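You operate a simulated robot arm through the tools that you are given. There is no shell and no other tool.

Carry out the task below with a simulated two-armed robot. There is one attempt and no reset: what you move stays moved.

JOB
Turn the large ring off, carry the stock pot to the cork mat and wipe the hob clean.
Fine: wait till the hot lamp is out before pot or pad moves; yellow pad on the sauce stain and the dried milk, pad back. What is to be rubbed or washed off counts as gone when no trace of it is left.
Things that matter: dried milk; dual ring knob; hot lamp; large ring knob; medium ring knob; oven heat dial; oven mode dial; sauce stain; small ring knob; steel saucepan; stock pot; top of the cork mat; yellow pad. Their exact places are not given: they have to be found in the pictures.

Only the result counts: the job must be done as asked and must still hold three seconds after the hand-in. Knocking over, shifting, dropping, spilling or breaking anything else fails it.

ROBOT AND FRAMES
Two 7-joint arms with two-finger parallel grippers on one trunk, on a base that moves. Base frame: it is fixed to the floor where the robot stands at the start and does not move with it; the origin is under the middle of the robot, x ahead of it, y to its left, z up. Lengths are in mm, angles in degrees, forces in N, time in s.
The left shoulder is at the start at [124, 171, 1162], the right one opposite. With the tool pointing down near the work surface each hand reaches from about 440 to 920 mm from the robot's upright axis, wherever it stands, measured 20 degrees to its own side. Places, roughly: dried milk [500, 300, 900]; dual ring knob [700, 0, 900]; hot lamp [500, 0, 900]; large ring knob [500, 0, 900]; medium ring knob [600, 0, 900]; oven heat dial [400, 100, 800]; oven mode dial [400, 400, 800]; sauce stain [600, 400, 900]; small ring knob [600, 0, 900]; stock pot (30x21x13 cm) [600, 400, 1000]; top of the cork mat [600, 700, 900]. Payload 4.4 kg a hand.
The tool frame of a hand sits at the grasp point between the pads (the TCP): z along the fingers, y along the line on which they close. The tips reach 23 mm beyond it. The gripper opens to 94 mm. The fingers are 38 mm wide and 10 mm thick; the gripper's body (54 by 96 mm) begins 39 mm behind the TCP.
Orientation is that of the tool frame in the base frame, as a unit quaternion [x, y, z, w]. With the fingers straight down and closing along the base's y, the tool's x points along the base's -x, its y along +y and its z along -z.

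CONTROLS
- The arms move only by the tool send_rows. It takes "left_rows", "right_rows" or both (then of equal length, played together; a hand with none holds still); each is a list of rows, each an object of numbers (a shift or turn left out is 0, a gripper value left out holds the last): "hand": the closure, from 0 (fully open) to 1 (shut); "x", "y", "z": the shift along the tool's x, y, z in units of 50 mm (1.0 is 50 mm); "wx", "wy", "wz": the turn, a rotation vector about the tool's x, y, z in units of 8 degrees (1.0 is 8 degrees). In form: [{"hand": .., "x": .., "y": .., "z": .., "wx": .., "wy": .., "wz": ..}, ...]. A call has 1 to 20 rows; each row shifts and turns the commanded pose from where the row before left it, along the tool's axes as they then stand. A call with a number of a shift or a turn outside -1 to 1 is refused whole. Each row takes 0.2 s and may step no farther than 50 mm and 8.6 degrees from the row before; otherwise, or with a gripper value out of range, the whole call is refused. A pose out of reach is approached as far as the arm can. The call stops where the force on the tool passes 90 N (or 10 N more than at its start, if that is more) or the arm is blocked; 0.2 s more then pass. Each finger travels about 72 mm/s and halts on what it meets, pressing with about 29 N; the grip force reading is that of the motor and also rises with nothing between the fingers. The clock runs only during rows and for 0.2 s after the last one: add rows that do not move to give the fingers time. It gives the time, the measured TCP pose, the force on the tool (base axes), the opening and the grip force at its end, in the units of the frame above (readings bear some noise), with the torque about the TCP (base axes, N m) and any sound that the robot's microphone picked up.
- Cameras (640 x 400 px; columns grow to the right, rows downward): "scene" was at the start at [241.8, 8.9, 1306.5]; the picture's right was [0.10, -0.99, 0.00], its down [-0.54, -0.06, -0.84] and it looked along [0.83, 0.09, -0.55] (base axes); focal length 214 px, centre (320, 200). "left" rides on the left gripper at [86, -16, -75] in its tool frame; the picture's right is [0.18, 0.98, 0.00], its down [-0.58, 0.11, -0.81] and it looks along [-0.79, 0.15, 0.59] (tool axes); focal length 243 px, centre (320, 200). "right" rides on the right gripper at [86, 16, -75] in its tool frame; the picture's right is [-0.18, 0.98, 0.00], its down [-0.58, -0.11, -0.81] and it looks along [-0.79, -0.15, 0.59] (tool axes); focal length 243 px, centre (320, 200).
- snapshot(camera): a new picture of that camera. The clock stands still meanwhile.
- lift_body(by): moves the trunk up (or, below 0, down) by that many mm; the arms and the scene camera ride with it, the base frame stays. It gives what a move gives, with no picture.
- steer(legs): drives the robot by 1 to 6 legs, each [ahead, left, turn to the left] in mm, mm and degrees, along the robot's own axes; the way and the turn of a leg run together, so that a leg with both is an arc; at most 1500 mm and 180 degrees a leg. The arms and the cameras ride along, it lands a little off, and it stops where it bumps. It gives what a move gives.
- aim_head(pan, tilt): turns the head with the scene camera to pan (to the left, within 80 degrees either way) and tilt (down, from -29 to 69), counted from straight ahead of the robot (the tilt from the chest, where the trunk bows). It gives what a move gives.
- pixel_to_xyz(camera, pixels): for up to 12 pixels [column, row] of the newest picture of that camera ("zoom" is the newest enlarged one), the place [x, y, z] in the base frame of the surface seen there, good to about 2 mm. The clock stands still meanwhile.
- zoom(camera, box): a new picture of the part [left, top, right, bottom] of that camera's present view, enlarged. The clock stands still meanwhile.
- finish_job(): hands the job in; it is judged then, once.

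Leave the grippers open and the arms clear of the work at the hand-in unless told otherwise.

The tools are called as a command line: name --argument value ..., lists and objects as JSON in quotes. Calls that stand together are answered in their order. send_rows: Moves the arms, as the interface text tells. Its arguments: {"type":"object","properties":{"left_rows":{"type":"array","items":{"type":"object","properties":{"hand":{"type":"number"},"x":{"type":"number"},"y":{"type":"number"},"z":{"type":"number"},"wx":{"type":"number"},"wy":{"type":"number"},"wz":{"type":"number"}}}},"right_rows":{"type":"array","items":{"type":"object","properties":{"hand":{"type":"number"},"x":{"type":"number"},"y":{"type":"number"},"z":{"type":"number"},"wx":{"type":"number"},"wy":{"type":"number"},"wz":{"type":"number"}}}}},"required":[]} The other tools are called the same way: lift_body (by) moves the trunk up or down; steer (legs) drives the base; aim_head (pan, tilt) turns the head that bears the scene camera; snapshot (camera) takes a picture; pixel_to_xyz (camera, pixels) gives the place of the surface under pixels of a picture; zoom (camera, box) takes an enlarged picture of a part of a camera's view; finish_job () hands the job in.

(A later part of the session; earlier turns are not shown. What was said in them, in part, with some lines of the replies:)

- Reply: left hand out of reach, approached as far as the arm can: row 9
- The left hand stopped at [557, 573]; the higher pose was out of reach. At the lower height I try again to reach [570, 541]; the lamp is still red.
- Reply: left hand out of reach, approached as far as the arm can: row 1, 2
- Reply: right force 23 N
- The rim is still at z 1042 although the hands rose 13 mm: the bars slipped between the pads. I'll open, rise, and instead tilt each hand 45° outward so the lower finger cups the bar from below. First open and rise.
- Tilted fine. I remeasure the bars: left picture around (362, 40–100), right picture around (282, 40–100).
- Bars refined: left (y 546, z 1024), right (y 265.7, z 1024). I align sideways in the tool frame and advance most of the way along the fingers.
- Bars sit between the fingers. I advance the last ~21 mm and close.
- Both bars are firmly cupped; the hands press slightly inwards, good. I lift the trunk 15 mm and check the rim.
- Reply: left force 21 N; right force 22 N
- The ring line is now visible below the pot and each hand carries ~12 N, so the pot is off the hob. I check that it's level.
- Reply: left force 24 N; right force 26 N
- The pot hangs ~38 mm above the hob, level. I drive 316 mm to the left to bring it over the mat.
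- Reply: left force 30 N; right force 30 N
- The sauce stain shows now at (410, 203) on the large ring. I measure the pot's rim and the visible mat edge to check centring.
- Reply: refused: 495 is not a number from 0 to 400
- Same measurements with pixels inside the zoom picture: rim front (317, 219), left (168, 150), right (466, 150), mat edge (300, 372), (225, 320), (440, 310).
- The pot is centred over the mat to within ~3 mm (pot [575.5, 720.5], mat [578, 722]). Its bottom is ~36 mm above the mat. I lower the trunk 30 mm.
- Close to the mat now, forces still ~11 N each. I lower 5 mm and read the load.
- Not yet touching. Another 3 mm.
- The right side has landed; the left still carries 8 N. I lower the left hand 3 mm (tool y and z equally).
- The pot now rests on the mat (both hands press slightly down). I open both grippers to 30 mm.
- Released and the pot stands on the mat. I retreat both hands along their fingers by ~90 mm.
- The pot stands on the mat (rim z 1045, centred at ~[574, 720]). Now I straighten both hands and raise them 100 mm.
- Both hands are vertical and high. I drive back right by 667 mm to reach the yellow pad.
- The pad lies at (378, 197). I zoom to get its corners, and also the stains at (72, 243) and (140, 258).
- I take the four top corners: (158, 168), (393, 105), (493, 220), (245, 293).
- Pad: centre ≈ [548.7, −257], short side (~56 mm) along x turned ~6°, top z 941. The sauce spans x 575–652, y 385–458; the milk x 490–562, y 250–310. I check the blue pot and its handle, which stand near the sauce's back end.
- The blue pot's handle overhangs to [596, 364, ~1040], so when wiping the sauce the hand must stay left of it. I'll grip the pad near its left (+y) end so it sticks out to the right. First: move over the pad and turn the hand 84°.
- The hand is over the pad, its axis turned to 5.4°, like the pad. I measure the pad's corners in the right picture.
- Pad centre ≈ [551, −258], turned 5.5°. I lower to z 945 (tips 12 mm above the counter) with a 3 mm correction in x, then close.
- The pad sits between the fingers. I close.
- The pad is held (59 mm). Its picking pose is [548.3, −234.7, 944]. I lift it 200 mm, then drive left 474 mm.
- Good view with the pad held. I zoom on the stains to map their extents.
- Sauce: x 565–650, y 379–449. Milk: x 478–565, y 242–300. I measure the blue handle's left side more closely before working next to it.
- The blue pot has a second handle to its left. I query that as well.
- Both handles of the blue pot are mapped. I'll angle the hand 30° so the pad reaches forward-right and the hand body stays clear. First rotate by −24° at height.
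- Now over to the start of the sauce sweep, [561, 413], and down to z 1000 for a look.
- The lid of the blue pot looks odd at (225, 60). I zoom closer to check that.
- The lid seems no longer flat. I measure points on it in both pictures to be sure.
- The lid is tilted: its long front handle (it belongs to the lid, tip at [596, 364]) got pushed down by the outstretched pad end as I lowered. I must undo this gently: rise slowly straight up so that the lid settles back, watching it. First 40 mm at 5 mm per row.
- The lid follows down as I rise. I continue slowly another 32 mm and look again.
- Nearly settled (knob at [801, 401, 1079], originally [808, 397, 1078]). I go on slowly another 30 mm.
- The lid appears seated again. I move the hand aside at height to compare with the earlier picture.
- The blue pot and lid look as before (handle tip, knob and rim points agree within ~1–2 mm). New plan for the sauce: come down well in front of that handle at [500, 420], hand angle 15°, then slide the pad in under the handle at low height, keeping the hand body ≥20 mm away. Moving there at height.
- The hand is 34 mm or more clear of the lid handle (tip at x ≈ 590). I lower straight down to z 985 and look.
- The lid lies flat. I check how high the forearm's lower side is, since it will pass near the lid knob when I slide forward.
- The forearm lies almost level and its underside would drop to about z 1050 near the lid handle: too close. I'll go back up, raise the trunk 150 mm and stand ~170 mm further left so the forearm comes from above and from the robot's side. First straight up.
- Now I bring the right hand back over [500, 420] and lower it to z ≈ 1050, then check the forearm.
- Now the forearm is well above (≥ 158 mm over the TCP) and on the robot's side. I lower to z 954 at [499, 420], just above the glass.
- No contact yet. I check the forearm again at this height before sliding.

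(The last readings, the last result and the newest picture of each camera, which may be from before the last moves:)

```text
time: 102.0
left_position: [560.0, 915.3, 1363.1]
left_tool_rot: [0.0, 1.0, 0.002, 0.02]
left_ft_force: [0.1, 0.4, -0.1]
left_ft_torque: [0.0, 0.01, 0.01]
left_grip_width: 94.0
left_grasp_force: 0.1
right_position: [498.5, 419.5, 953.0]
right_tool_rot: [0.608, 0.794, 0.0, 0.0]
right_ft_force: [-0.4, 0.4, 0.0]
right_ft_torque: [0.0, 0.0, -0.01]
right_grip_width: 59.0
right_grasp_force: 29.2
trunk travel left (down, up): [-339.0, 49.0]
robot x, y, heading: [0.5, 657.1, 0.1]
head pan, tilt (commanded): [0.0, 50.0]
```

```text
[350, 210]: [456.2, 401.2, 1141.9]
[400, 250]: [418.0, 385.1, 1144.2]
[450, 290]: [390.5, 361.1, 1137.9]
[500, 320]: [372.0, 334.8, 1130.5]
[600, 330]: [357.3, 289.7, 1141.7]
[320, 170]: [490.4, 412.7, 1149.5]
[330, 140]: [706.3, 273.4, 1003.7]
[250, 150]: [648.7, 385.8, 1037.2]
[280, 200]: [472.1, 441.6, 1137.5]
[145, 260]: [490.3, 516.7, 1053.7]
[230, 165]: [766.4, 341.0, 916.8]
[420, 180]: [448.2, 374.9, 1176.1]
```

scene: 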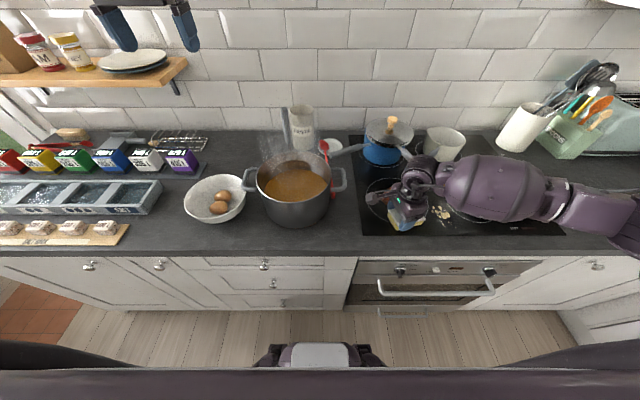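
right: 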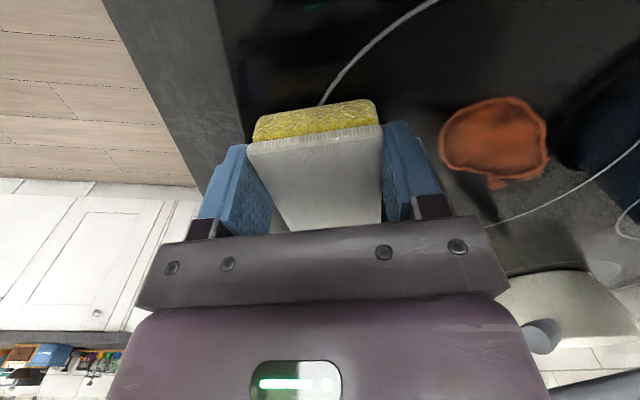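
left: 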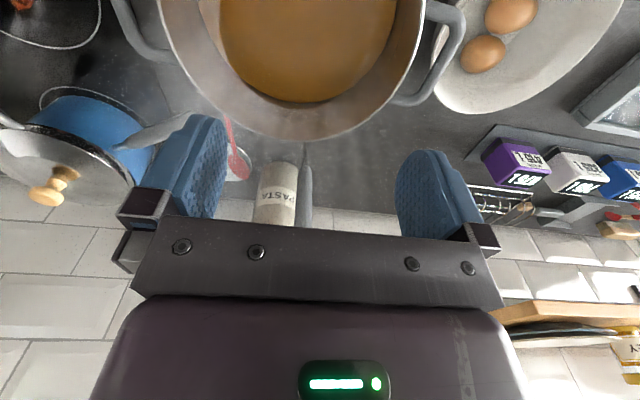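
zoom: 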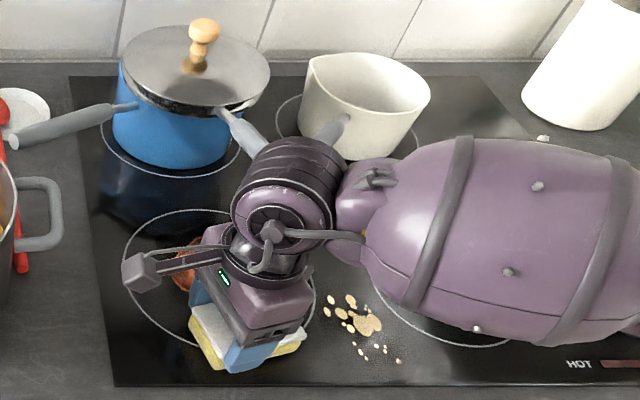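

The forearm is above z 1130: safe. I lower in small steps until the pad touches.

send_rows --right_rows '[{"z": 0.04}, {"z": 0.04}, {}]'

```text
time: 102.8
left_position: [558.3, 914.6, 1362.6]
left_tool_rot: [0.0, 1.0, 0.004, 0.02]
left_ft_force: [0.5, -0.1, 0.1]
left_ft_torque: [0.01, -0.03, 0.03]
left_grip_width: 94.0
left_grasp_force: 0.1
right_position: [498.6, 420.4, 949.2]
right_tool_rot: [0.609, 0.794, 0.0, 0.001]
right_ft_force: [0.1, -0.9, 4.4]
right_ft_torque: [-0.21, -0.04, -0.07]
right_grip_width: 59.0
right_grasp_force: 28.5
trunk travel left (down, up): [-339.0, 49.0]
robot x, y, heading: [1.9, 652.5, -0.2]
head pan, tilt (commanded): [0.0, 50.0]
```

Contact with 4 N. I press 1 mm more, shift to the sweep line, and sweep forward across the sauce to [629, 442].

send_rows --right_rows '[{"z": 0.02, "x": -0.125}, {"x": -0.125}, {"y": 0.22}, {"y": 0.22}, {"y": 0.22}, {"y": 0.22}, {"y": 0.22}, {"y": 0.22}, {"y": 0.22}, {"y": 0.22}, {"y": 0.22}, {"y": 0.22}, {"y": 0.22}, {"y": 0.22}, {}]'

snapshot --camera "right"

zoom --camera "scene" --box '[350, 110, 510, 240]'

```text
time: 106.0
left_position: [557.2, 916.1, 1363.7]
left_tool_rot: [0.0, 1.0, 0.003, 0.022]
left_ft_force: [-0.3, 0.7, 0.9]
left_ft_torque: [0.0, 0.01, -0.01]
left_grip_width: 93.7
left_grasp_force: 0.0
right_position: [628.5, 442.8, 949.1]
right_tool_rot: [0.609, 0.793, 0.001, 0.001]
right_ft_force: [-6.3, -1.3, 21.2]
right_ft_torque: [-0.17, 0.17, -0.14]
right_grip_width: 59.1
right_grasp_force: 28.6
trunk travel left (down, up): [-339.0, 49.0]
robot x, y, heading: [3.3, 652.0, 0.2]
head pan, tilt (commanded): [0.0, 50.0]
```

```text
taken
```

right: 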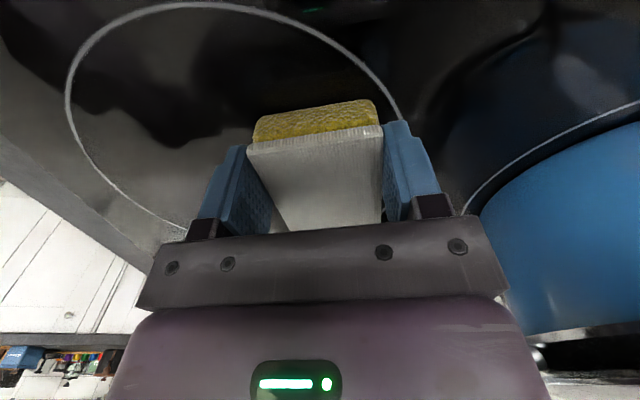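

```text
3.08 times, centred on (430, 175) of scene
```

zoom: 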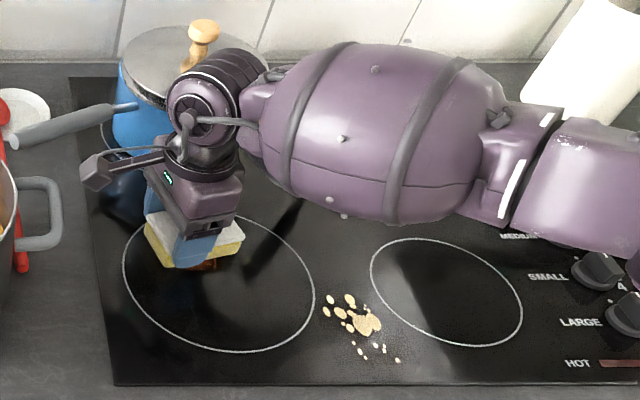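

First pass done; the lid is still flat. Now I rub back and forth over the stain (±30 mm) several times.

send_rows --right_rows '[{"y": -0.26}, {"y": -0.26}, {"y": -0.26}, {"y": -0.26}, {"y": -0.26}, {"y": 0.26}, {"y": 0.26}, {"y": 0.26}, {"y": 0.26}, {"y": 0.26}, {"y": -0.26}, {"y": -0.26}, {"y": -0.26}, {"y": -0.26}, {"y": -0.26}, {"y": -0.26}, {"y": -0.26}, {"y": -0.26}, {"y": -0.26}, {}]'

snapshot --camera "right"

zoom --camera "scene" --box '[350, 110, 510, 240]'

```text
time: 110.2
left_position: [558.5, 915.9, 1363.3]
left_tool_rot: [0.0, 1.0, 0.003, 0.02]
left_ft_force: [-0.7, -0.1, 0.0]
left_ft_torque: [-0.01, 0.02, 0.0]
left_grip_width: 94.0
left_grasp_force: 0.1
right_position: [515.8, 411.2, 947.3]
right_tool_rot: [0.608, 0.794, -0.001, 0.001]
right_ft_force: [4.5, 0.8, 17.7]
right_ft_torque: [0.06, -0.13, 0.09]
right_grip_width: 59.2
right_grasp_force: 29.2
trunk travel left (down, up): [-339.0, 49.0]
robot x, y, heading: [0.4, 652.0, -0.2]
head pan, tilt (commanded): [0.0, 50.0]
```

```text
taken
```

right: 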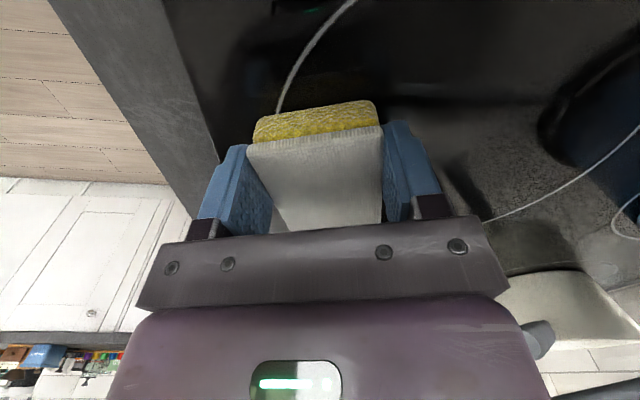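

```text
3.08 times, centred on (430, 175) of scene
```

zoom: 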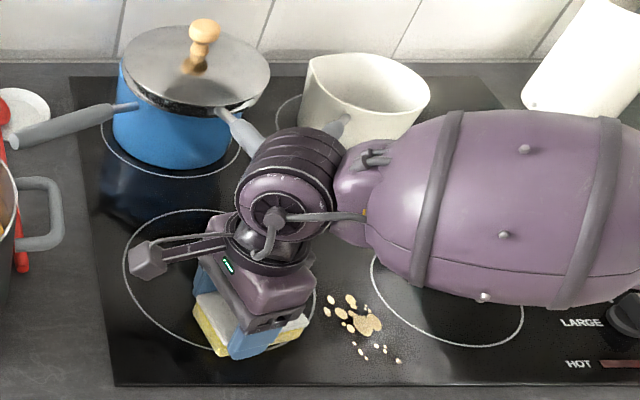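

The sauce seems gone. I lift straight up here to see the whole ring.

send_rows --right_rows '[{"z": -0.4}, {"z": -0.8}, {"z": -0.8}, {"z": -0.8}, {"z": -0.8}, {}]'

snapshot --camera "right"

zoom --camera "scene" --box '[350, 110, 510, 240]'

zoom --camera "right" --box '[300, 0, 620, 200]'

```text
time: 111.6
left_position: [559.5, 915.5, 1362.7]
left_tool_rot: [0.0, 1.0, 0.003, 0.019]
left_ft_force: [-0.4, 0.7, -0.7]
left_ft_torque: [-0.01, 0.03, 0.01]
left_grip_width: 94.0
left_grasp_force: 0.2
right_position: [518.0, 411.2, 1127.1]
right_tool_rot: [0.608, 0.794, -0.001, -0.002]
right_ft_force: [-0.2, 0.1, -1.0]
right_ft_torque: [0.03, 0.01, 0.0]
right_grip_width: 59.1
right_grasp_force: 29.0
trunk travel left (down, up): [-339.0, 49.0]
robot x, y, heading: [-0.8, 655.0, -0.1]
head pan, tilt (commanded): [0.0, 50.0]
```

```text
taken
```

right: 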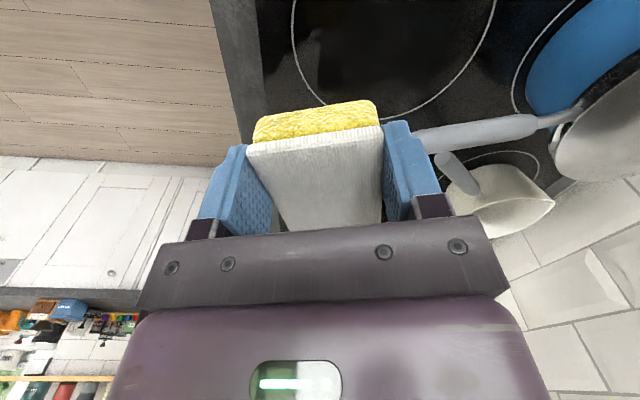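

```text
3.08 times, centred on (430, 175) of scene
```

zoom: 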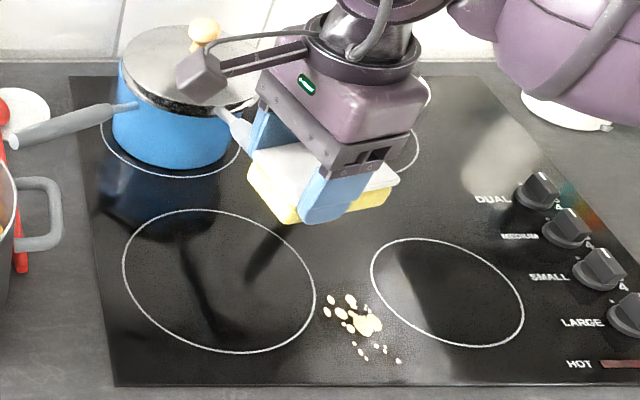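

```text
2.00 times, centred on (460, 100) of right
```

zoom: 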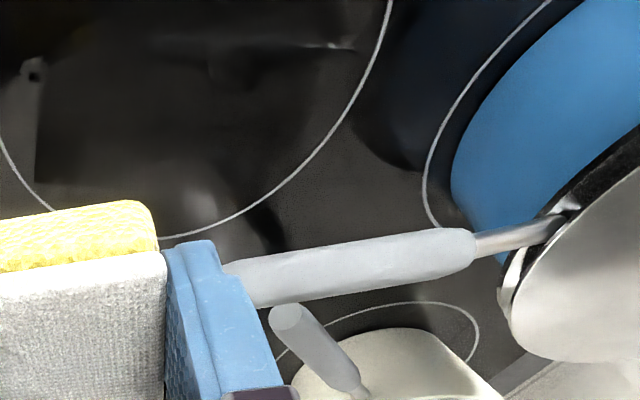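

The ring is clean of sauce. Next the milk (x 478–565, y 242–300): I move above [482, 283] and lower to z 956.

send_rows --right_rows '[{"x": -0.457, "y": -0.271}, {"x": -0.457, "y": -0.271}, {"x": -0.457, "y": -0.271}, {"x": -0.457, "y": -0.271}, {"x": -0.457, "y": -0.271}, {"z": 0.7}, {"z": 0.7}, {"z": 0.7}, {"z": 0.7}, {"z": 0.6}, {}]'

zoom --camera "scene" --box '[350, 110, 510, 240]'

snapshot --camera "right"

```text
time: 114.0
left_position: [558.7, 914.5, 1362.2]
left_tool_rot: [0.0, 1.0, 0.002, 0.02]
left_ft_force: [-0.1, -0.2, 0.5]
left_ft_torque: [0.0, -0.03, 0.03]
left_grip_width: 93.9
left_grasp_force: 0.0
right_position: [480.3, 282.9, 958.0]
right_tool_rot: [0.608, 0.794, 0.0, 0.0]
right_ft_force: [0.1, -0.4, -0.1]
right_ft_torque: [0.0, 0.02, -0.01]
right_grip_width: 59.3
right_grasp_force: 29.1
trunk travel left (down, up): [-339.0, 49.0]
robot x, y, heading: [-2.1, 655.2, -0.1]
head pan, tilt (commanded): [0.0, 50.0]
```

```text
3.08 times, centred on (430, 175) of scene
```

zoom: 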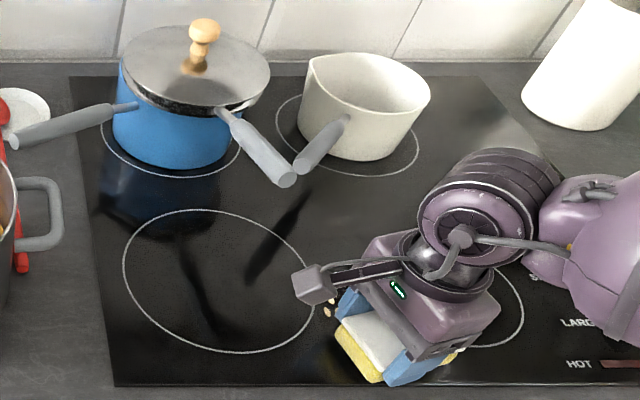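

```text
taken
```

right: 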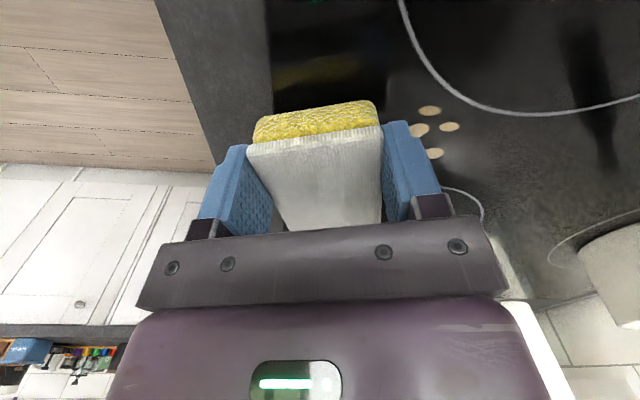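

Just above the milk. I lower to contact and sweep 64 mm forward and back, repeatedly.

send_rows --right_rows '[{"z": 0.1}, {"z": 0.09}, {}, {"y": 0.22}, {"y": 0.22}, {"y": 0.22}, {"y": 0.22}, {"y": 0.22}, {"y": 0.2}, {"y": -0.22}, {"y": -0.22}, {"y": -0.22}, {"y": -0.22}, {"y": -0.22}, {"y": -0.2}, {}]'

snapshot --camera "right"

zoom --camera "scene" --box '[350, 110, 510, 240]'

```text
time: 117.4
left_position: [559.4, 915.4, 1361.4]
left_tool_rot: [0.001, 1.0, 0.002, 0.02]
left_ft_force: [-0.6, -0.7, -1.2]
left_ft_torque: [-0.01, 0.03, -0.01]
left_grip_width: 93.9
left_grasp_force: 0.0
right_position: [481.4, 283.6, 949.6]
right_tool_rot: [0.609, 0.793, -0.001, 0.0]
right_ft_force: [1.0, -1.1, 4.3]
right_ft_torque: [-0.06, 0.03, 0.03]
right_grip_width: 59.2
right_grasp_force: 29.3
trunk travel left (down, up): [-339.0, 49.0]
robot x, y, heading: [-0.3, 650.4, -0.1]
head pan, tilt (commanded): [0.0, 50.0]
```

```text
taken
```

right: 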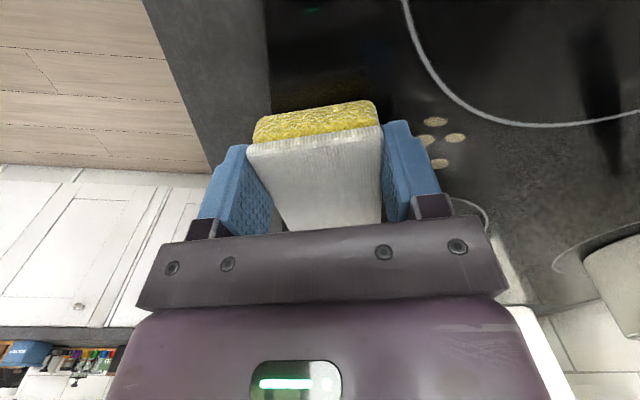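

```text
3.08 times, centred on (430, 175) of scene
```

zoom: 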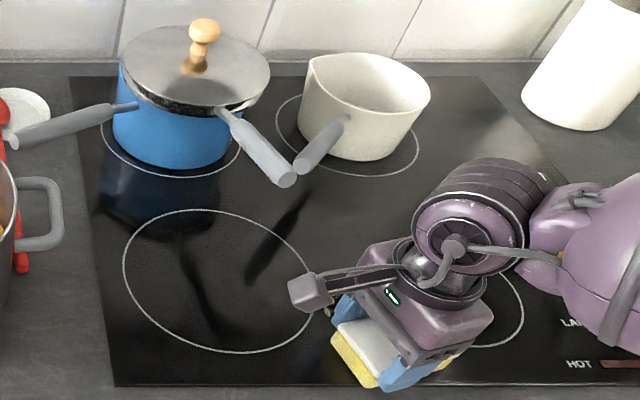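

Some milk spots are still faintly there at (433, 122)–(437, 163); only 4 N pressed. I press 2 mm more and rub more passes.

send_rows --right_rows '[{"z": 0.04}, {"y": 0.27}, {"y": 0.27}, {"y": 0.27}, {"y": 0.27}, {"y": 0.27}, {"y": -0.27}, {"y": -0.27}, {"y": -0.27}, {"y": -0.27}, {"y": -0.27}, {"y": 0.27}, {"y": 0.27}, {"y": 0.27}, {"y": 0.27}, {"y": 0.27}, {}]'

send_rows --right_rows '[{"y": -0.27}, {"y": -0.27}, {"y": -0.27}, {"y": -0.27}, {"y": -0.27}, {"y": 0.27}, {"y": 0.27}, {"y": 0.27}, {"y": 0.27}, {"y": 0.27}, {"y": -0.27}, {"y": -0.27}, {"y": -0.27}, {"y": -0.27}, {"y": -0.27}, {}]'

snapshot --camera "right"

```text
time: 121.0
left_position: [558.0, 916.4, 1363.2]
left_tool_rot: [-0.001, 1.0, 0.002, 0.02]
left_ft_force: [-0.4, -0.5, 0.2]
left_ft_torque: [-0.02, 0.02, -0.01]
left_grip_width: 94.0
left_grasp_force: 0.0
right_position: [545.6, 301.7, 947.4]
right_tool_rot: [0.608, 0.794, 0.0, 0.0]
right_ft_force: [-4.1, 0.6, 9.6]
right_ft_torque: [-0.01, 0.17, -0.01]
right_grip_width: 59.0
right_grasp_force: 28.9
trunk travel left (down, up): [-339.0, 49.0]
robot x, y, heading: [-1.4, 654.3, 0.0]
head pan, tilt (commanded): [0.0, 50.0]
```

```text
time: 124.4
left_position: [558.8, 915.4, 1362.0]
left_tool_rot: [0.0, 1.0, 0.002, 0.02]
left_ft_force: [-0.8, -0.6, -1.0]
left_ft_torque: [0.0, -0.03, 0.01]
left_grip_width: 94.2
left_grasp_force: 0.1
right_position: [479.7, 283.5, 947.5]
right_tool_rot: [0.608, 0.794, -0.001, 0.0]
right_ft_force: [2.5, 1.9, 10.4]
right_ft_torque: [-0.18, 0.08, 0.05]
right_grip_width: 59.2
right_grasp_force: 28.8
trunk travel left (down, up): [-339.0, 49.0]
robot x, y, heading: [2.1, 651.7, -0.5]
head pan, tilt (commanded): [0.0, 50.0]
```

```text
taken
```

right: 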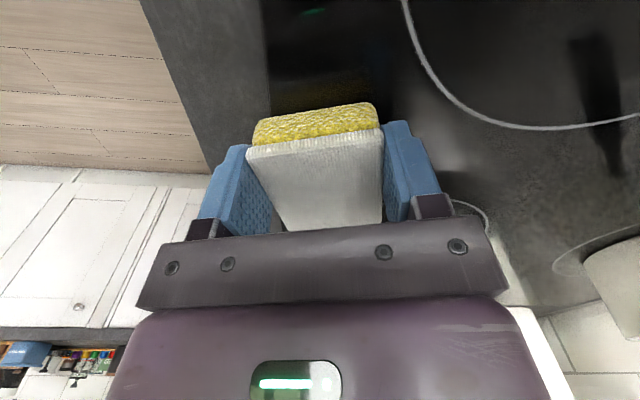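

The visible spots are gone. I lift the hand and move it to the right at height to view the whole hob.

send_rows --right_rows '[{"z": -0.4}, {"z": -0.9}, {"z": -0.9}, {"z": -0.9}, {"z": -0.9}, {"x": -0.9, "y": -0.24}, {"x": -0.9, "y": -0.24}, {"x": -0.9, "y": -0.24}, {}]'

snapshot --camera "scene"

zoom --camera "scene" --box '[350, 150, 510, 240]'

snapshot --camera "right"

```text
time: 126.4
left_position: [559.2, 916.2, 1363.0]
left_tool_rot: [0.0, 1.0, 0.003, 0.02]
left_ft_force: [-0.1, 0.3, -1.1]
left_ft_torque: [0.0, -0.02, -0.01]
left_grip_width: 93.8
left_grasp_force: 0.2
right_position: [481.0, 143.0, 1148.2]
right_tool_rot: [0.608, 0.794, -0.001, 0.0]
right_ft_force: [0.5, 0.2, 0.1]
right_ft_torque: [-0.04, 0.0, 0.0]
right_grip_width: 59.2
right_grasp_force: 29.1
trunk travel left (down, up): [-339.0, 49.0]
robot x, y, heading: [-0.0, 652.2, -0.2]
head pan, tilt (commanded): [0.0, 50.0]
```

```text
taken
```

scene: 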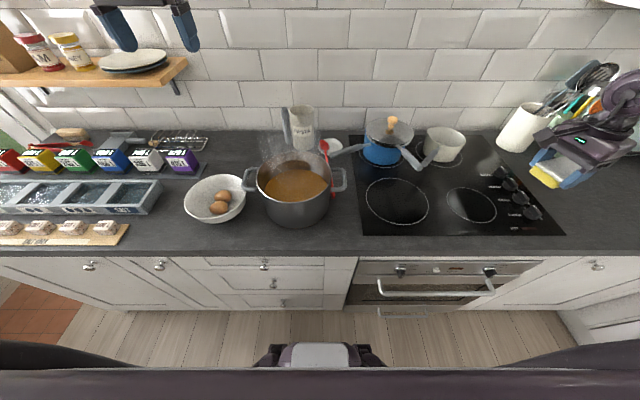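

```text
4.00 times, centred on (430, 195) of scene
```

zoom: 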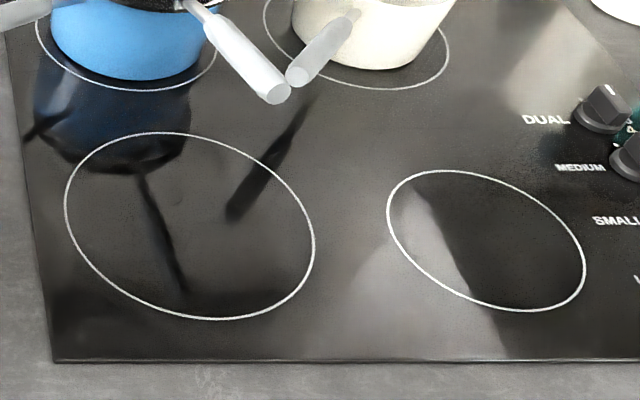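

```text
taken
```

right: 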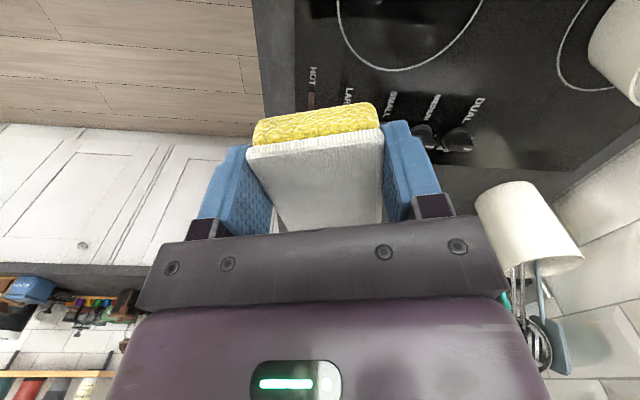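

The hob looks clean. I zoom closer on both former stain areas for faint traces.

zoom --camera "scene" --box '[365, 175, 425, 220]'

zoom --camera "scene" --box '[415, 185, 475, 230]'

```text
8.89 times, centred on (395, 198) of scene
```

zoom: 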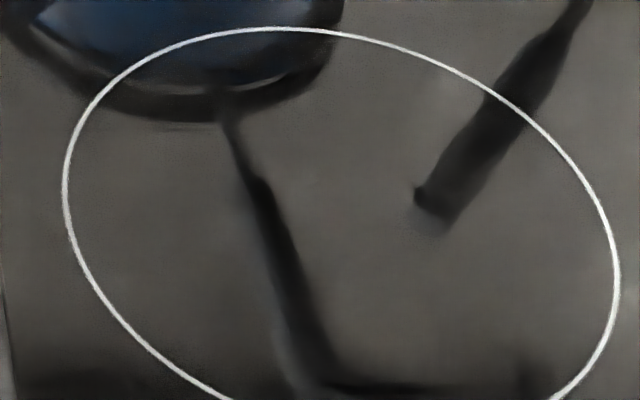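

```text
8.89 times, centred on (445, 208) of scene
```

zoom: 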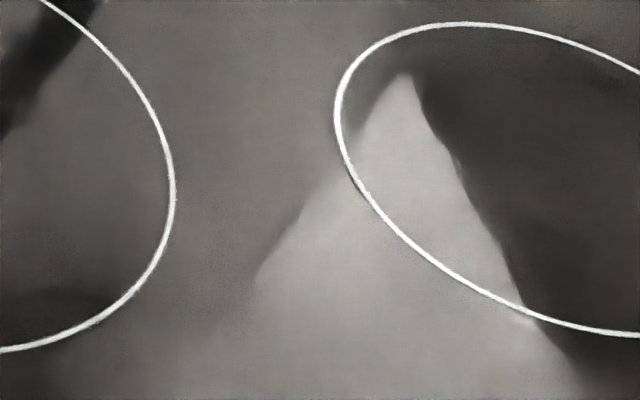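

Only reflections remain there. I drive 300 mm to the right (hand high) and inspect again from a different angle.

steer --legs '[[0, -300, 0]]'

snapshot --camera "scene"

zoom --camera "scene" --box '[240, 170, 400, 250]'

```text
time: 129.6
left_position: [559.3, 616.1, 1363.0]
left_tool_rot: [0.002, 1.0, 0.002, 0.02]
left_ft_force: [-0.4, 0.1, -0.2]
left_ft_torque: [0.0, -0.01, 0.02]
left_grip_width: 94.1
left_grasp_force: 0.1
right_position: [478.1, -157.5, 1147.1]
right_tool_rot: [0.608, 0.794, -0.001, 0.0]
right_ft_force: [0.1, 1.2, -1.1]
right_ft_torque: [0.02, 0.01, -0.02]
right_grip_width: 59.2
right_grasp_force: 29.3
trunk travel left (down, up): [-339.0, 49.0]
robot x, y, heading: [-0.5, 356.1, -0.1]
head pan, tilt (commanded): [0.0, 50.0]
```

```text
taken
```

scene: 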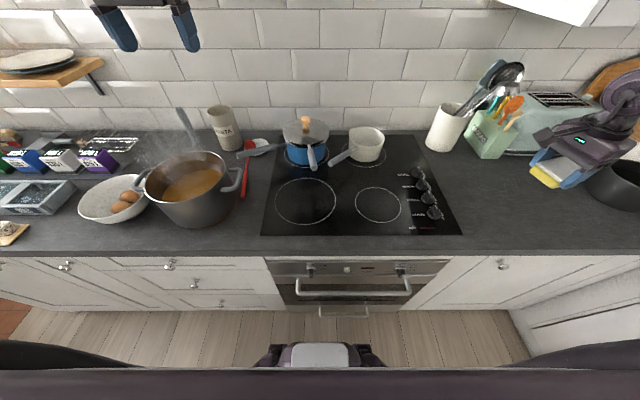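

```text
4.00 times, centred on (320, 210) of scene
```

zoom: 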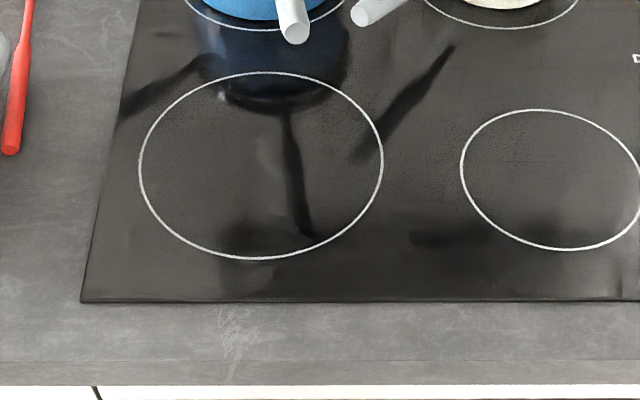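

I zoom further on the ring's middle where a faint grey patch shows.

zoom --camera "scene" --box '[280, 175, 330, 212]'

zoom --camera "scene" --box '[320, 185, 370, 222]'

```text
10.81 times, centred on (305, 194) of scene
```

zoom: 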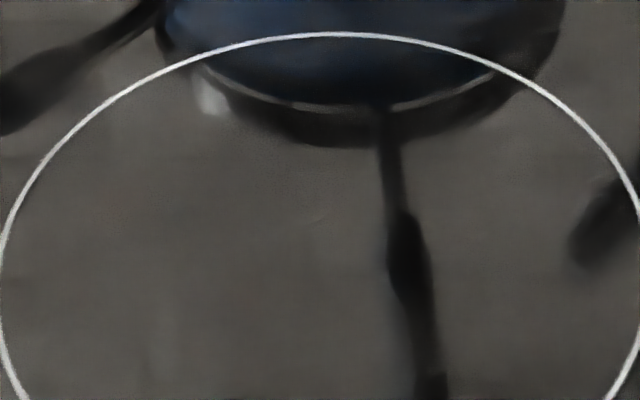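

```text
10.81 times, centred on (345, 204) of scene
```

zoom: 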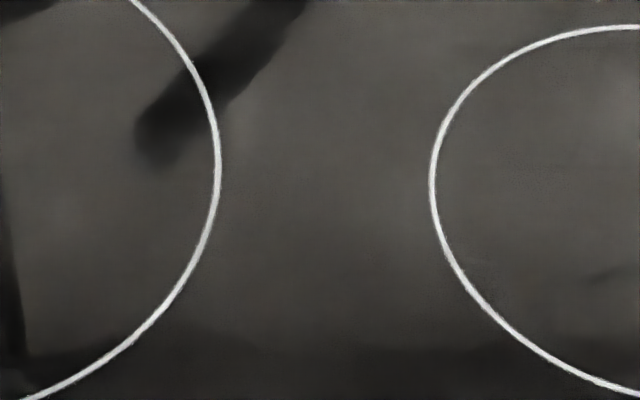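

The hob is clean. Now the pad goes back: I drive 150 mm further right and then position the hand over the pad's old place.

steer --legs '[[0, -150, 0]]'

aim_head --pan -30 --tilt 48

snapshot --camera "scene"

```text
time: 131.5
left_position: [558.9, 466.8, 1362.6]
left_tool_rot: [0.0, 1.0, 0.002, 0.02]
left_ft_force: [-0.6, -0.8, 1.2]
left_ft_torque: [0.01, -0.02, -0.02]
left_grip_width: 94.1
left_grasp_force: 0.0
right_position: [477.9, -306.0, 1147.0]
right_tool_rot: [0.608, 0.794, 0.0, 0.0]
right_ft_force: [-0.7, -0.1, -0.1]
right_ft_torque: [-0.03, 0.01, -0.01]
right_grip_width: 59.3
right_grasp_force: 29.0
trunk travel left (down, up): [-339.0, 49.0]
robot x, y, heading: [-2.6, 207.0, 0.1]
head pan, tilt (commanded): [0.0, 50.0]
```

```text
time: 132.5
left_position: [558.1, 465.9, 1361.9]
left_tool_rot: [0.0, 1.0, 0.003, 0.02]
left_ft_force: [0.6, 0.7, -0.8]
left_ft_torque: [0.0, -0.02, 0.01]
left_grip_width: 94.3
left_grasp_force: 0.0
right_position: [478.7, -305.0, 1146.4]
right_tool_rot: [0.608, 0.794, 0.0, 0.0]
right_ft_force: [0.8, 0.1, 0.6]
right_ft_torque: [0.0, 0.01, 0.01]
right_grip_width: 59.5
right_grasp_force: 29.4
trunk travel left (down, up): [-339.0, 49.0]
robot x, y, heading: [-3.5, 208.1, 0.0]
head pan, tilt (commanded): [-30.0, 48.0]
```

```text
taken
```

scene: 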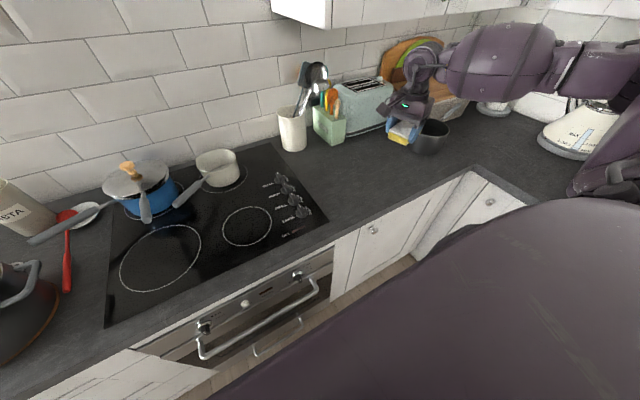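

The dark pan stands further right at (432, 135), clear. I rotate by 9.6° to the pick orientation, move to [548.3, −234.7] and lower to z 1000.

send_rows --right_rows '[{"wz": 0.6}, {"wz": 0.6}, {"x": 0.423, "y": 0.508}, {"x": 0.423, "y": 0.508}, {"x": 0.423, "y": 0.508}, {"z": 0.75}, {"z": 0.75}, {"z": 0.75}, {"z": 0.69}, {}, {}]'

snapshot --camera "scene"

snapshot --camera "right"

```text
time: 134.9
left_position: [558.4, 466.6, 1362.6]
left_tool_rot: [0.0, 1.0, 0.003, 0.019]
left_ft_force: [1.0, -1.0, 0.6]
left_ft_torque: [-0.01, 0.0, -0.02]
left_grip_width: 94.1
left_grasp_force: 0.0
right_position: [549.7, -236.0, 999.7]
right_tool_rot: [0.672, 0.74, 0.0, 0.0]
right_ft_force: [0.2, -0.3, -0.9]
right_ft_torque: [0.01, -0.01, -0.04]
right_grip_width: 59.3
right_grasp_force: 29.2
trunk travel left (down, up): [-339.0, 49.0]
robot x, y, heading: [-3.7, 202.6, -0.1]
head pan, tilt (commanded): [-30.0, 48.0]
```

```text
taken
```

scene: 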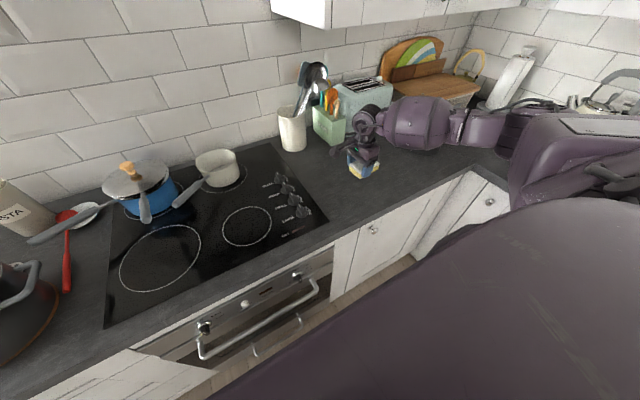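

```text
taken
```

right: 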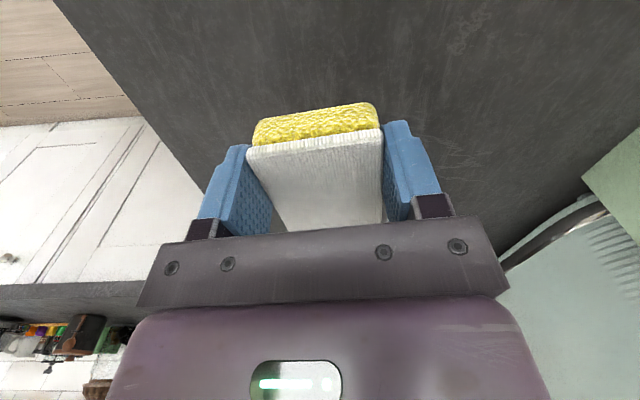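

I check the forearm's height relative to the dark pan before lowering.

zoom --camera "scene" --box '[330, 80, 530, 200]'

pixel_to_xyz --camera "zoom" --pixels '[[300, 225], [340, 220], [400, 215], [250, 200], [210, 180], [450, 220], [500, 200], [90, 270], [120, 320], [150, 300]]'

```text
3.20 times, centred on (430, 140) of scene
```

zoom: 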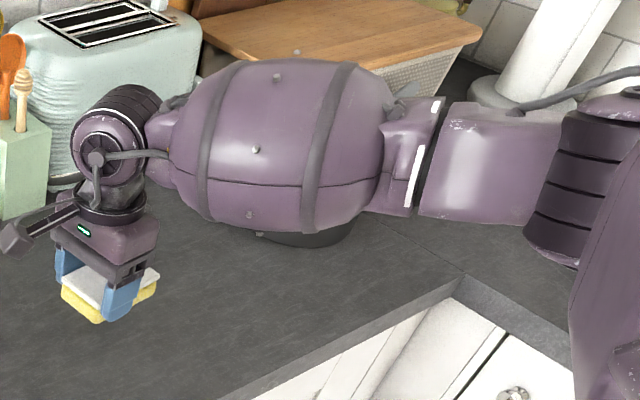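

```text
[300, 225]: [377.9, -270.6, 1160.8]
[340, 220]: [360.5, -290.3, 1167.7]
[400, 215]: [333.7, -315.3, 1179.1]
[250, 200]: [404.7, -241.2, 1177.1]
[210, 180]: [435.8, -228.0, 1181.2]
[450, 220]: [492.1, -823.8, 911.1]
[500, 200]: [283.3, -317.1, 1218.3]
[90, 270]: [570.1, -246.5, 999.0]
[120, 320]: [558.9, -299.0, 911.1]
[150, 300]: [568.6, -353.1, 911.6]
```

The forearm is clear. I lower the pad to just above the counter with a 1 mm correction.

send_rows --right_rows '[{"z": 0.35, "x": 0.02, "y": -0.02}, {"z": 0.35}, {"z": 0.33}, {}, {}]'

```text
time: 136.1
left_position: [558.6, 467.5, 1362.6]
left_tool_rot: [0.0, 1.0, 0.003, 0.019]
left_ft_force: [0.6, 0.4, 0.5]
left_ft_torque: [0.0, 0.05, 0.0]
left_grip_width: 93.9
left_grasp_force: 0.1
right_position: [548.0, -235.4, 947.5]
right_tool_rot: [0.672, 0.74, -0.001, -0.001]
right_ft_force: [0.9, 0.6, -0.1]
right_ft_torque: [0.01, 0.04, 0.03]
right_grip_width: 59.1
right_grasp_force: 28.9
trunk travel left (down, up): [-339.0, 49.0]
robot x, y, heading: [0.2, 202.1, -0.1]
head pan, tilt (commanded): [-30.0, 48.0]
```

Not touching yet; 3 mm more.

send_rows --right_rows '[{"z": 0.03}, {"z": 0.03}, {}]'

```text
time: 136.9
left_position: [557.3, 467.5, 1361.7]
left_tool_rot: [-0.001, 1.0, 0.002, 0.021]
left_ft_force: [-0.7, -0.7, 0.5]
left_ft_torque: [-0.01, 0.0, -0.01]
left_grip_width: 94.1
left_grasp_force: 0.1
right_position: [547.5, -234.7, 944.3]
right_tool_rot: [0.672, 0.74, 0.0, 0.0]
right_ft_force: [-0.3, -0.1, 0.1]
right_ft_torque: [-0.01, 0.04, -0.04]
right_grip_width: 59.2
right_grasp_force: 29.3
trunk travel left (down, up): [-339.0, 49.0]
robot x, y, heading: [1.4, 204.1, -0.3]
head pan, tilt (commanded): [-30.0, 48.0]
```

Still no contact force; another 1–2 mm.

send_rows --right_rows '[{"z": 0.02}, {"z": 0.02}, {}]'

```text
time: 137.7
left_position: [558.9, 465.8, 1362.7]
left_tool_rot: [0.0, 1.0, 0.002, 0.019]
left_ft_force: [-0.1, 1.1, 0.2]
left_ft_torque: [-0.06, 0.03, -0.01]
left_grip_width: 94.2
left_grasp_force: 0.0
right_position: [547.6, -234.8, 943.4]
right_tool_rot: [0.672, 0.741, 0.0, 0.0]
right_ft_force: [0.2, 0.3, 0.1]
right_ft_torque: [0.02, 0.02, -0.02]
right_grip_width: 59.2
right_grasp_force: 28.9
trunk travel left (down, up): [-339.0, 49.0]
robot x, y, heading: [-1.7, 206.3, 0.2]
head pan, tilt (commanded): [-30.0, 48.0]
```

send_rows --right_rows '[{"z": 0.02}, {}]'

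zoom --camera "scene" --box '[330, 130, 400, 190]'

```text
time: 138.3
left_position: [558.9, 466.3, 1361.8]
left_tool_rot: [0.0, 1.0, 0.003, 0.02]
left_ft_force: [0.0, 0.5, -1.2]
left_ft_torque: [0.01, 0.03, 0.01]
left_grip_width: 94.2
left_grasp_force: 0.0
right_position: [547.2, -234.5, 942.4]
right_tool_rot: [0.673, 0.74, 0.0, 0.0]
right_ft_force: [0.6, 0.7, -0.5]
right_ft_torque: [0.03, 0.01, -0.04]
right_grip_width: 59.2
right_grasp_force: 28.6
trunk travel left (down, up): [-339.0, 49.0]
robot x, y, heading: [-2.3, 202.7, -0.1]
head pan, tilt (commanded): [-30.0, 48.0]
```

```text
6.67 times, centred on (365, 160) of scene
```

zoom: 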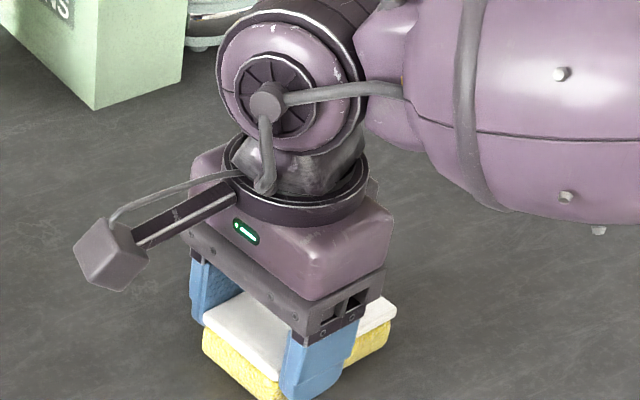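

I measure the pad's top height to know the gap (it was 940.5 when lying).

pixel_to_xyz --camera "zoom" --pixels '[[240, 320], [255, 310], [270, 330], [375, 315], [385, 310], [230, 365], [260, 385], [365, 350]]'

```text
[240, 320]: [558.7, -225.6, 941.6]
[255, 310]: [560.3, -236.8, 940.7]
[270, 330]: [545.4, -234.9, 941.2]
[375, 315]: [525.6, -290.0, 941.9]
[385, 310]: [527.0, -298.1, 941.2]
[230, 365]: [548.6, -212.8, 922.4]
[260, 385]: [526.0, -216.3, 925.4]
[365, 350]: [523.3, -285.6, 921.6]
```

The pad is within 1 mm of the counter. One more mm down, then open.

send_rows --right_rows '[{"z": 0.02}, {}, {"hand": 0.2}, {"hand": 0.0}, {}, {}]'

zoom --camera "scene" --box '[330, 130, 400, 190]'

snapshot --camera "right"

```text
time: 139.7
left_position: [558.5, 467.5, 1361.7]
left_tool_rot: [0.0, 1.0, 0.003, 0.02]
left_ft_force: [0.5, -0.5, 0.4]
left_ft_torque: [-0.01, 0.01, 0.02]
left_grip_width: 93.9
left_grasp_force: 0.1
right_position: [548.0, -233.9, 941.3]
right_tool_rot: [0.672, 0.74, 0.0, 0.0]
right_ft_force: [-0.3, -0.1, 0.1]
right_ft_torque: [0.0, 0.01, 0.04]
right_grip_width: 93.9
right_grasp_force: 0.0
trunk travel left (down, up): [-339.0, 49.0]
robot x, y, heading: [-4.3, 202.8, 0.1]
head pan, tilt (commanded): [-30.0, 48.0]
```

```text
6.67 times, centred on (365, 160) of scene
```

zoom: 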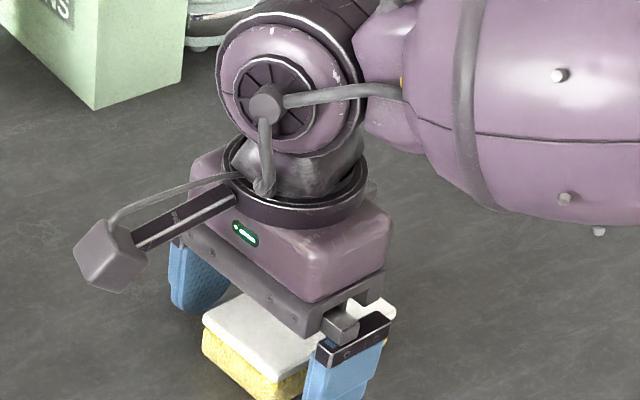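

```text
taken
```

right: 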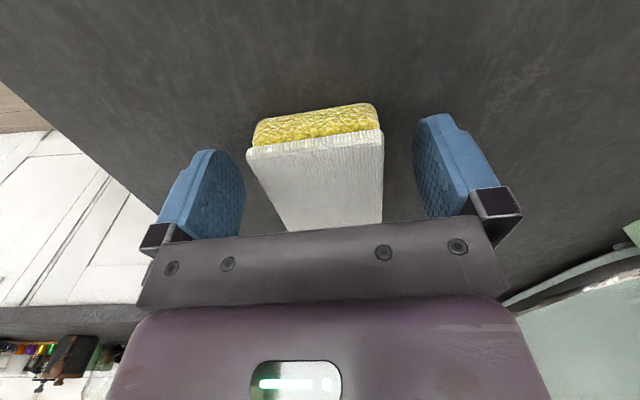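

The pad lies free on the counter. I raise the hand straight up 200 mm and look at the pad.

send_rows --right_rows '[{"z": -0.4}, {"z": -0.8}, {"z": -0.9}, {"z": -0.9}, {"z": -0.9}, {}]'

snapshot --camera "scene"

snapshot --camera "right"

```text
time: 141.1
left_position: [558.4, 466.3, 1362.0]
left_tool_rot: [0.0, 1.0, 0.003, 0.02]
left_ft_force: [-0.9, 0.9, -0.2]
left_ft_torque: [-0.02, 0.0, -0.05]
left_grip_width: 93.8
left_grasp_force: 0.0
right_position: [547.8, -235.6, 1136.5]
right_tool_rot: [0.673, 0.74, -0.001, -0.001]
right_ft_force: [-0.8, 0.3, -0.5]
right_ft_torque: [-0.06, 0.0, -0.02]
right_grip_width: 94.1
right_grasp_force: 0.1
trunk travel left (down, up): [-339.0, 49.0]
robot x, y, heading: [-4.0, 202.6, 0.1]
head pan, tilt (commanded): [-30.0, 48.0]
```

```text
taken
```

scene: 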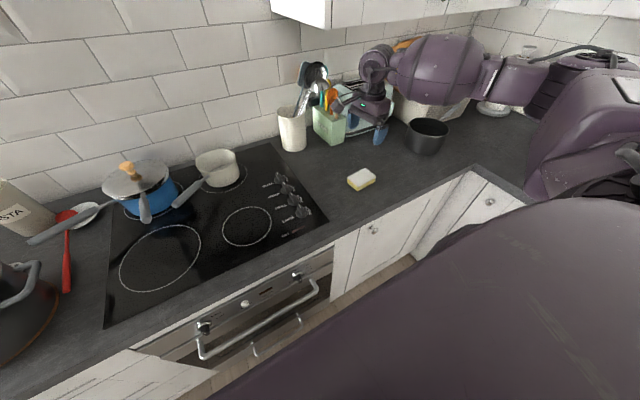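

```text
taken
```

right: 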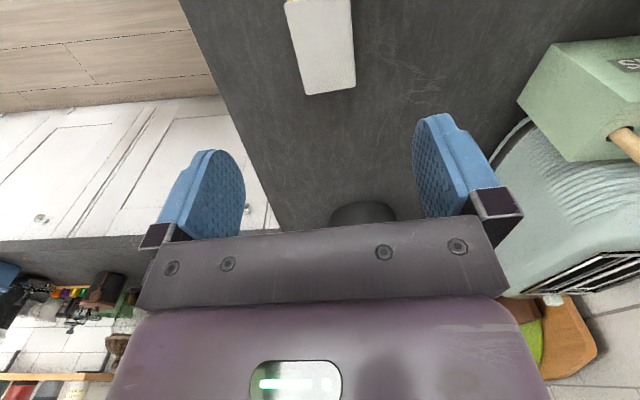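

I verify the pad's corners against the original ones, and check all knobs, the lamp, lid and pot in zooms.

pixel_to_xyz --camera "right" --pixels '[[354, 85], [307, 92], [330, 50], [298, 50], [351, 45], [290, 8]]'

zoom --camera "scene" --box '[100, 140, 340, 320]'

zoom --camera "scene" --box '[250, 160, 340, 260]'

```text
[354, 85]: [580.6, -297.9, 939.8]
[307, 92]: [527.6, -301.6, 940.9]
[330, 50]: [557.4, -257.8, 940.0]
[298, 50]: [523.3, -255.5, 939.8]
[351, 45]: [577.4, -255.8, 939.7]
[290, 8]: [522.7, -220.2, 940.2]
```

```text
2.22 times, centred on (220, 230) of scene
```

zoom: 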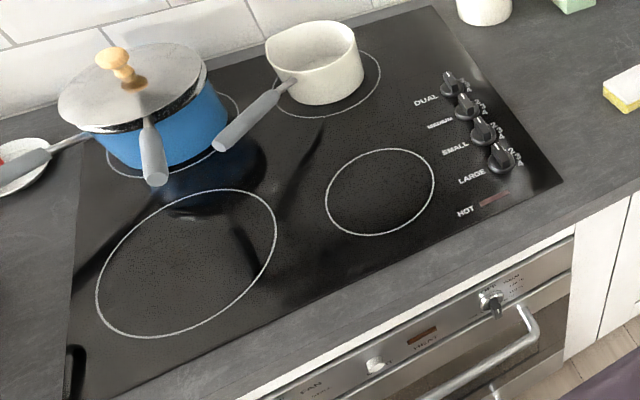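

```text
4.00 times, centred on (295, 210) of scene
```

zoom: 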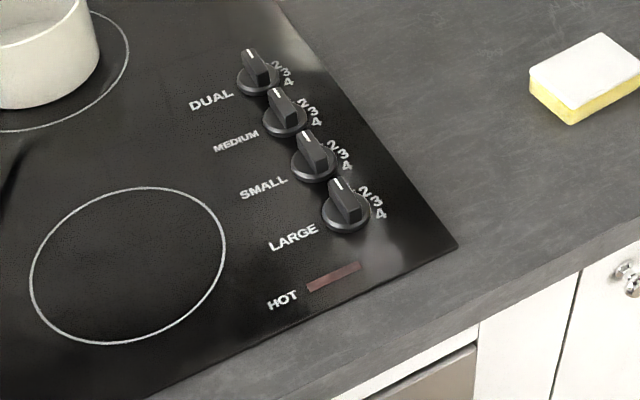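

Pad back within ~2 mm, all four knobs off, lamp dark, lid flat. I look left to verify the pot, mat and neighbours.

send_rows --right_rows '[{"z": -0.8}, {"z": -0.8}, {"z": -0.8}, {}]'

aim_head --pan 42 --tilt 45

snapshot --camera "scene"

zoom --camera "scene" --box '[150, 90, 400, 280]'

```text
time: 142.1
left_position: [559.2, 465.5, 1362.8]
left_tool_rot: [0.0, 1.0, 0.003, 0.019]
left_ft_force: [0.0, -0.8, -0.6]
left_ft_torque: [-0.03, 0.03, 0.01]
left_grip_width: 94.2
left_grasp_force: 0.0
right_position: [547.7, -233.4, 1257.5]
right_tool_rot: [0.672, 0.741, -0.001, -0.001]
right_ft_force: [0.4, 0.3, -0.2]
right_ft_torque: [0.03, 0.01, 0.0]
right_grip_width: 94.0
right_grasp_force: 0.0
trunk travel left (down, up): [-339.0, 49.0]
robot x, y, heading: [1.2, 204.1, -0.1]
head pan, tilt (commanded): [-30.0, 48.0]
```

```text
time: 143.5
left_position: [557.7, 466.7, 1362.1]
left_tool_rot: [0.001, 1.0, 0.003, 0.02]
left_ft_force: [0.1, -0.5, 0.7]
left_ft_torque: [0.02, 0.01, 0.02]
left_grip_width: 94.2
left_grasp_force: 0.0
right_position: [547.6, -232.3, 1257.4]
right_tool_rot: [0.673, 0.74, -0.001, 0.0]
right_ft_force: [0.0, 0.1, 0.1]
right_ft_torque: [-0.04, 0.0, 0.05]
right_grip_width: 94.0
right_grasp_force: 0.1
trunk travel left (down, up): [-339.0, 49.0]
robot x, y, heading: [2.2, 205.9, 0.1]
head pan, tilt (commanded): [42.0, 45.0]
```

```text
taken
```

scene: 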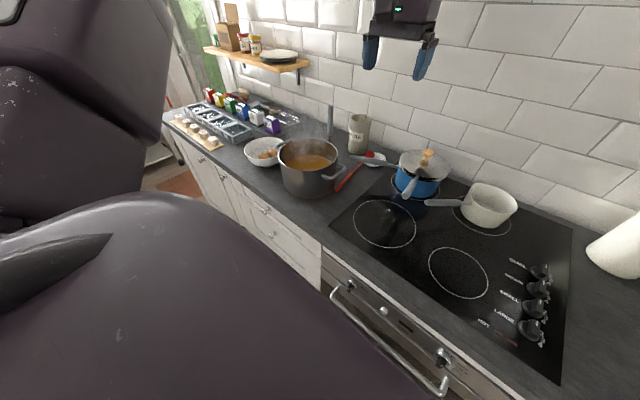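

```text
2.11 times, centred on (275, 185) of scene
```

zoom: 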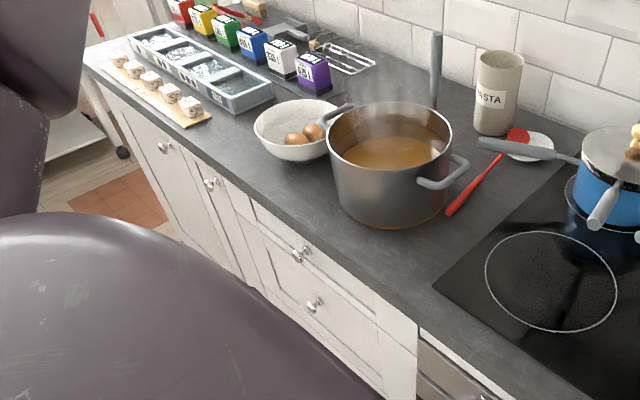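

All stands well: pot on the mat, masher, spoon and bowl in place. One last close look at both wiped areas from this angle.

zoom --camera "scene" --box '[350, 190, 430, 255]'

zoom --camera "scene" --box '[380, 215, 470, 290]'

snapshot --camera "left"

```text
6.15 times, centred on (390, 222) of scene
```

zoom: 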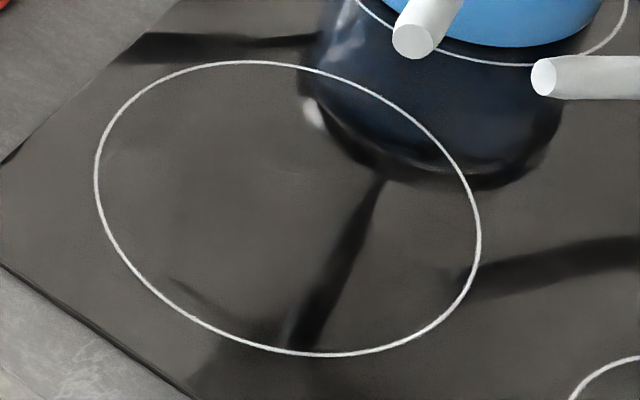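

```text
5.33 times, centred on (425, 252) of scene
```

zoom: 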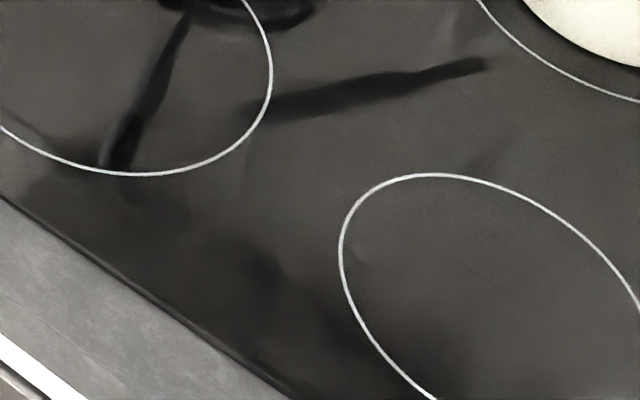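

```text
taken
```

left: 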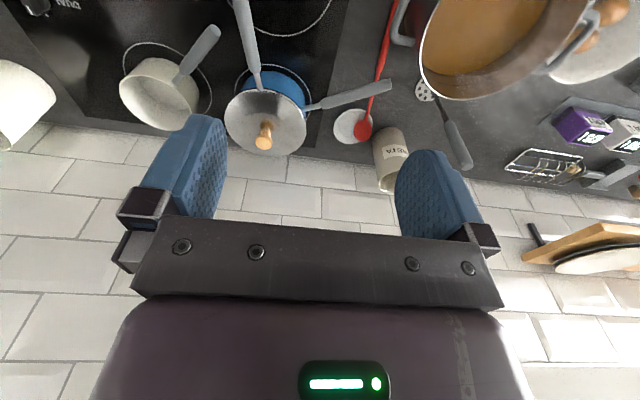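

No trace is left on the glass. The large knob is off, the lamp is out, the pot stands on the mat and the pad is back. Both grippers are open and high above the work, so I hand in.

finish_job

```text
The job is handed in.
```

The job is done and handed in, with one slip along the way that I put right. The result of the check after hand-in hasn't been reported to me.

- **Ring:** the large ring knob is off, in line with the other three. I waited until the hot lamp was out before moving the pot or the pad.
- **Stock pot:** it stands upright on the cork mat, within about 4 mm of its centre, with no soup spilled.
- **Hob:** the sauce stain and the dried milk are wiped off. Close-up pictures from several angles show only reflections, no trace of either.
- **Yellow pad:** it is back where it lay, within about 3 mm.
- **Slip with the blue pot's lid:** the pad pushed the lid's long handle down and tilted the lid while I was lowering the hand. I raised the hand slowly until the lid settled back. It now lies flat and matches its earlier place to within about 2 mm.
- **Everything else:** the pictures show the masher, red spoon, egg bowl and pans standing as before. Both grippers are open and held high above the work.
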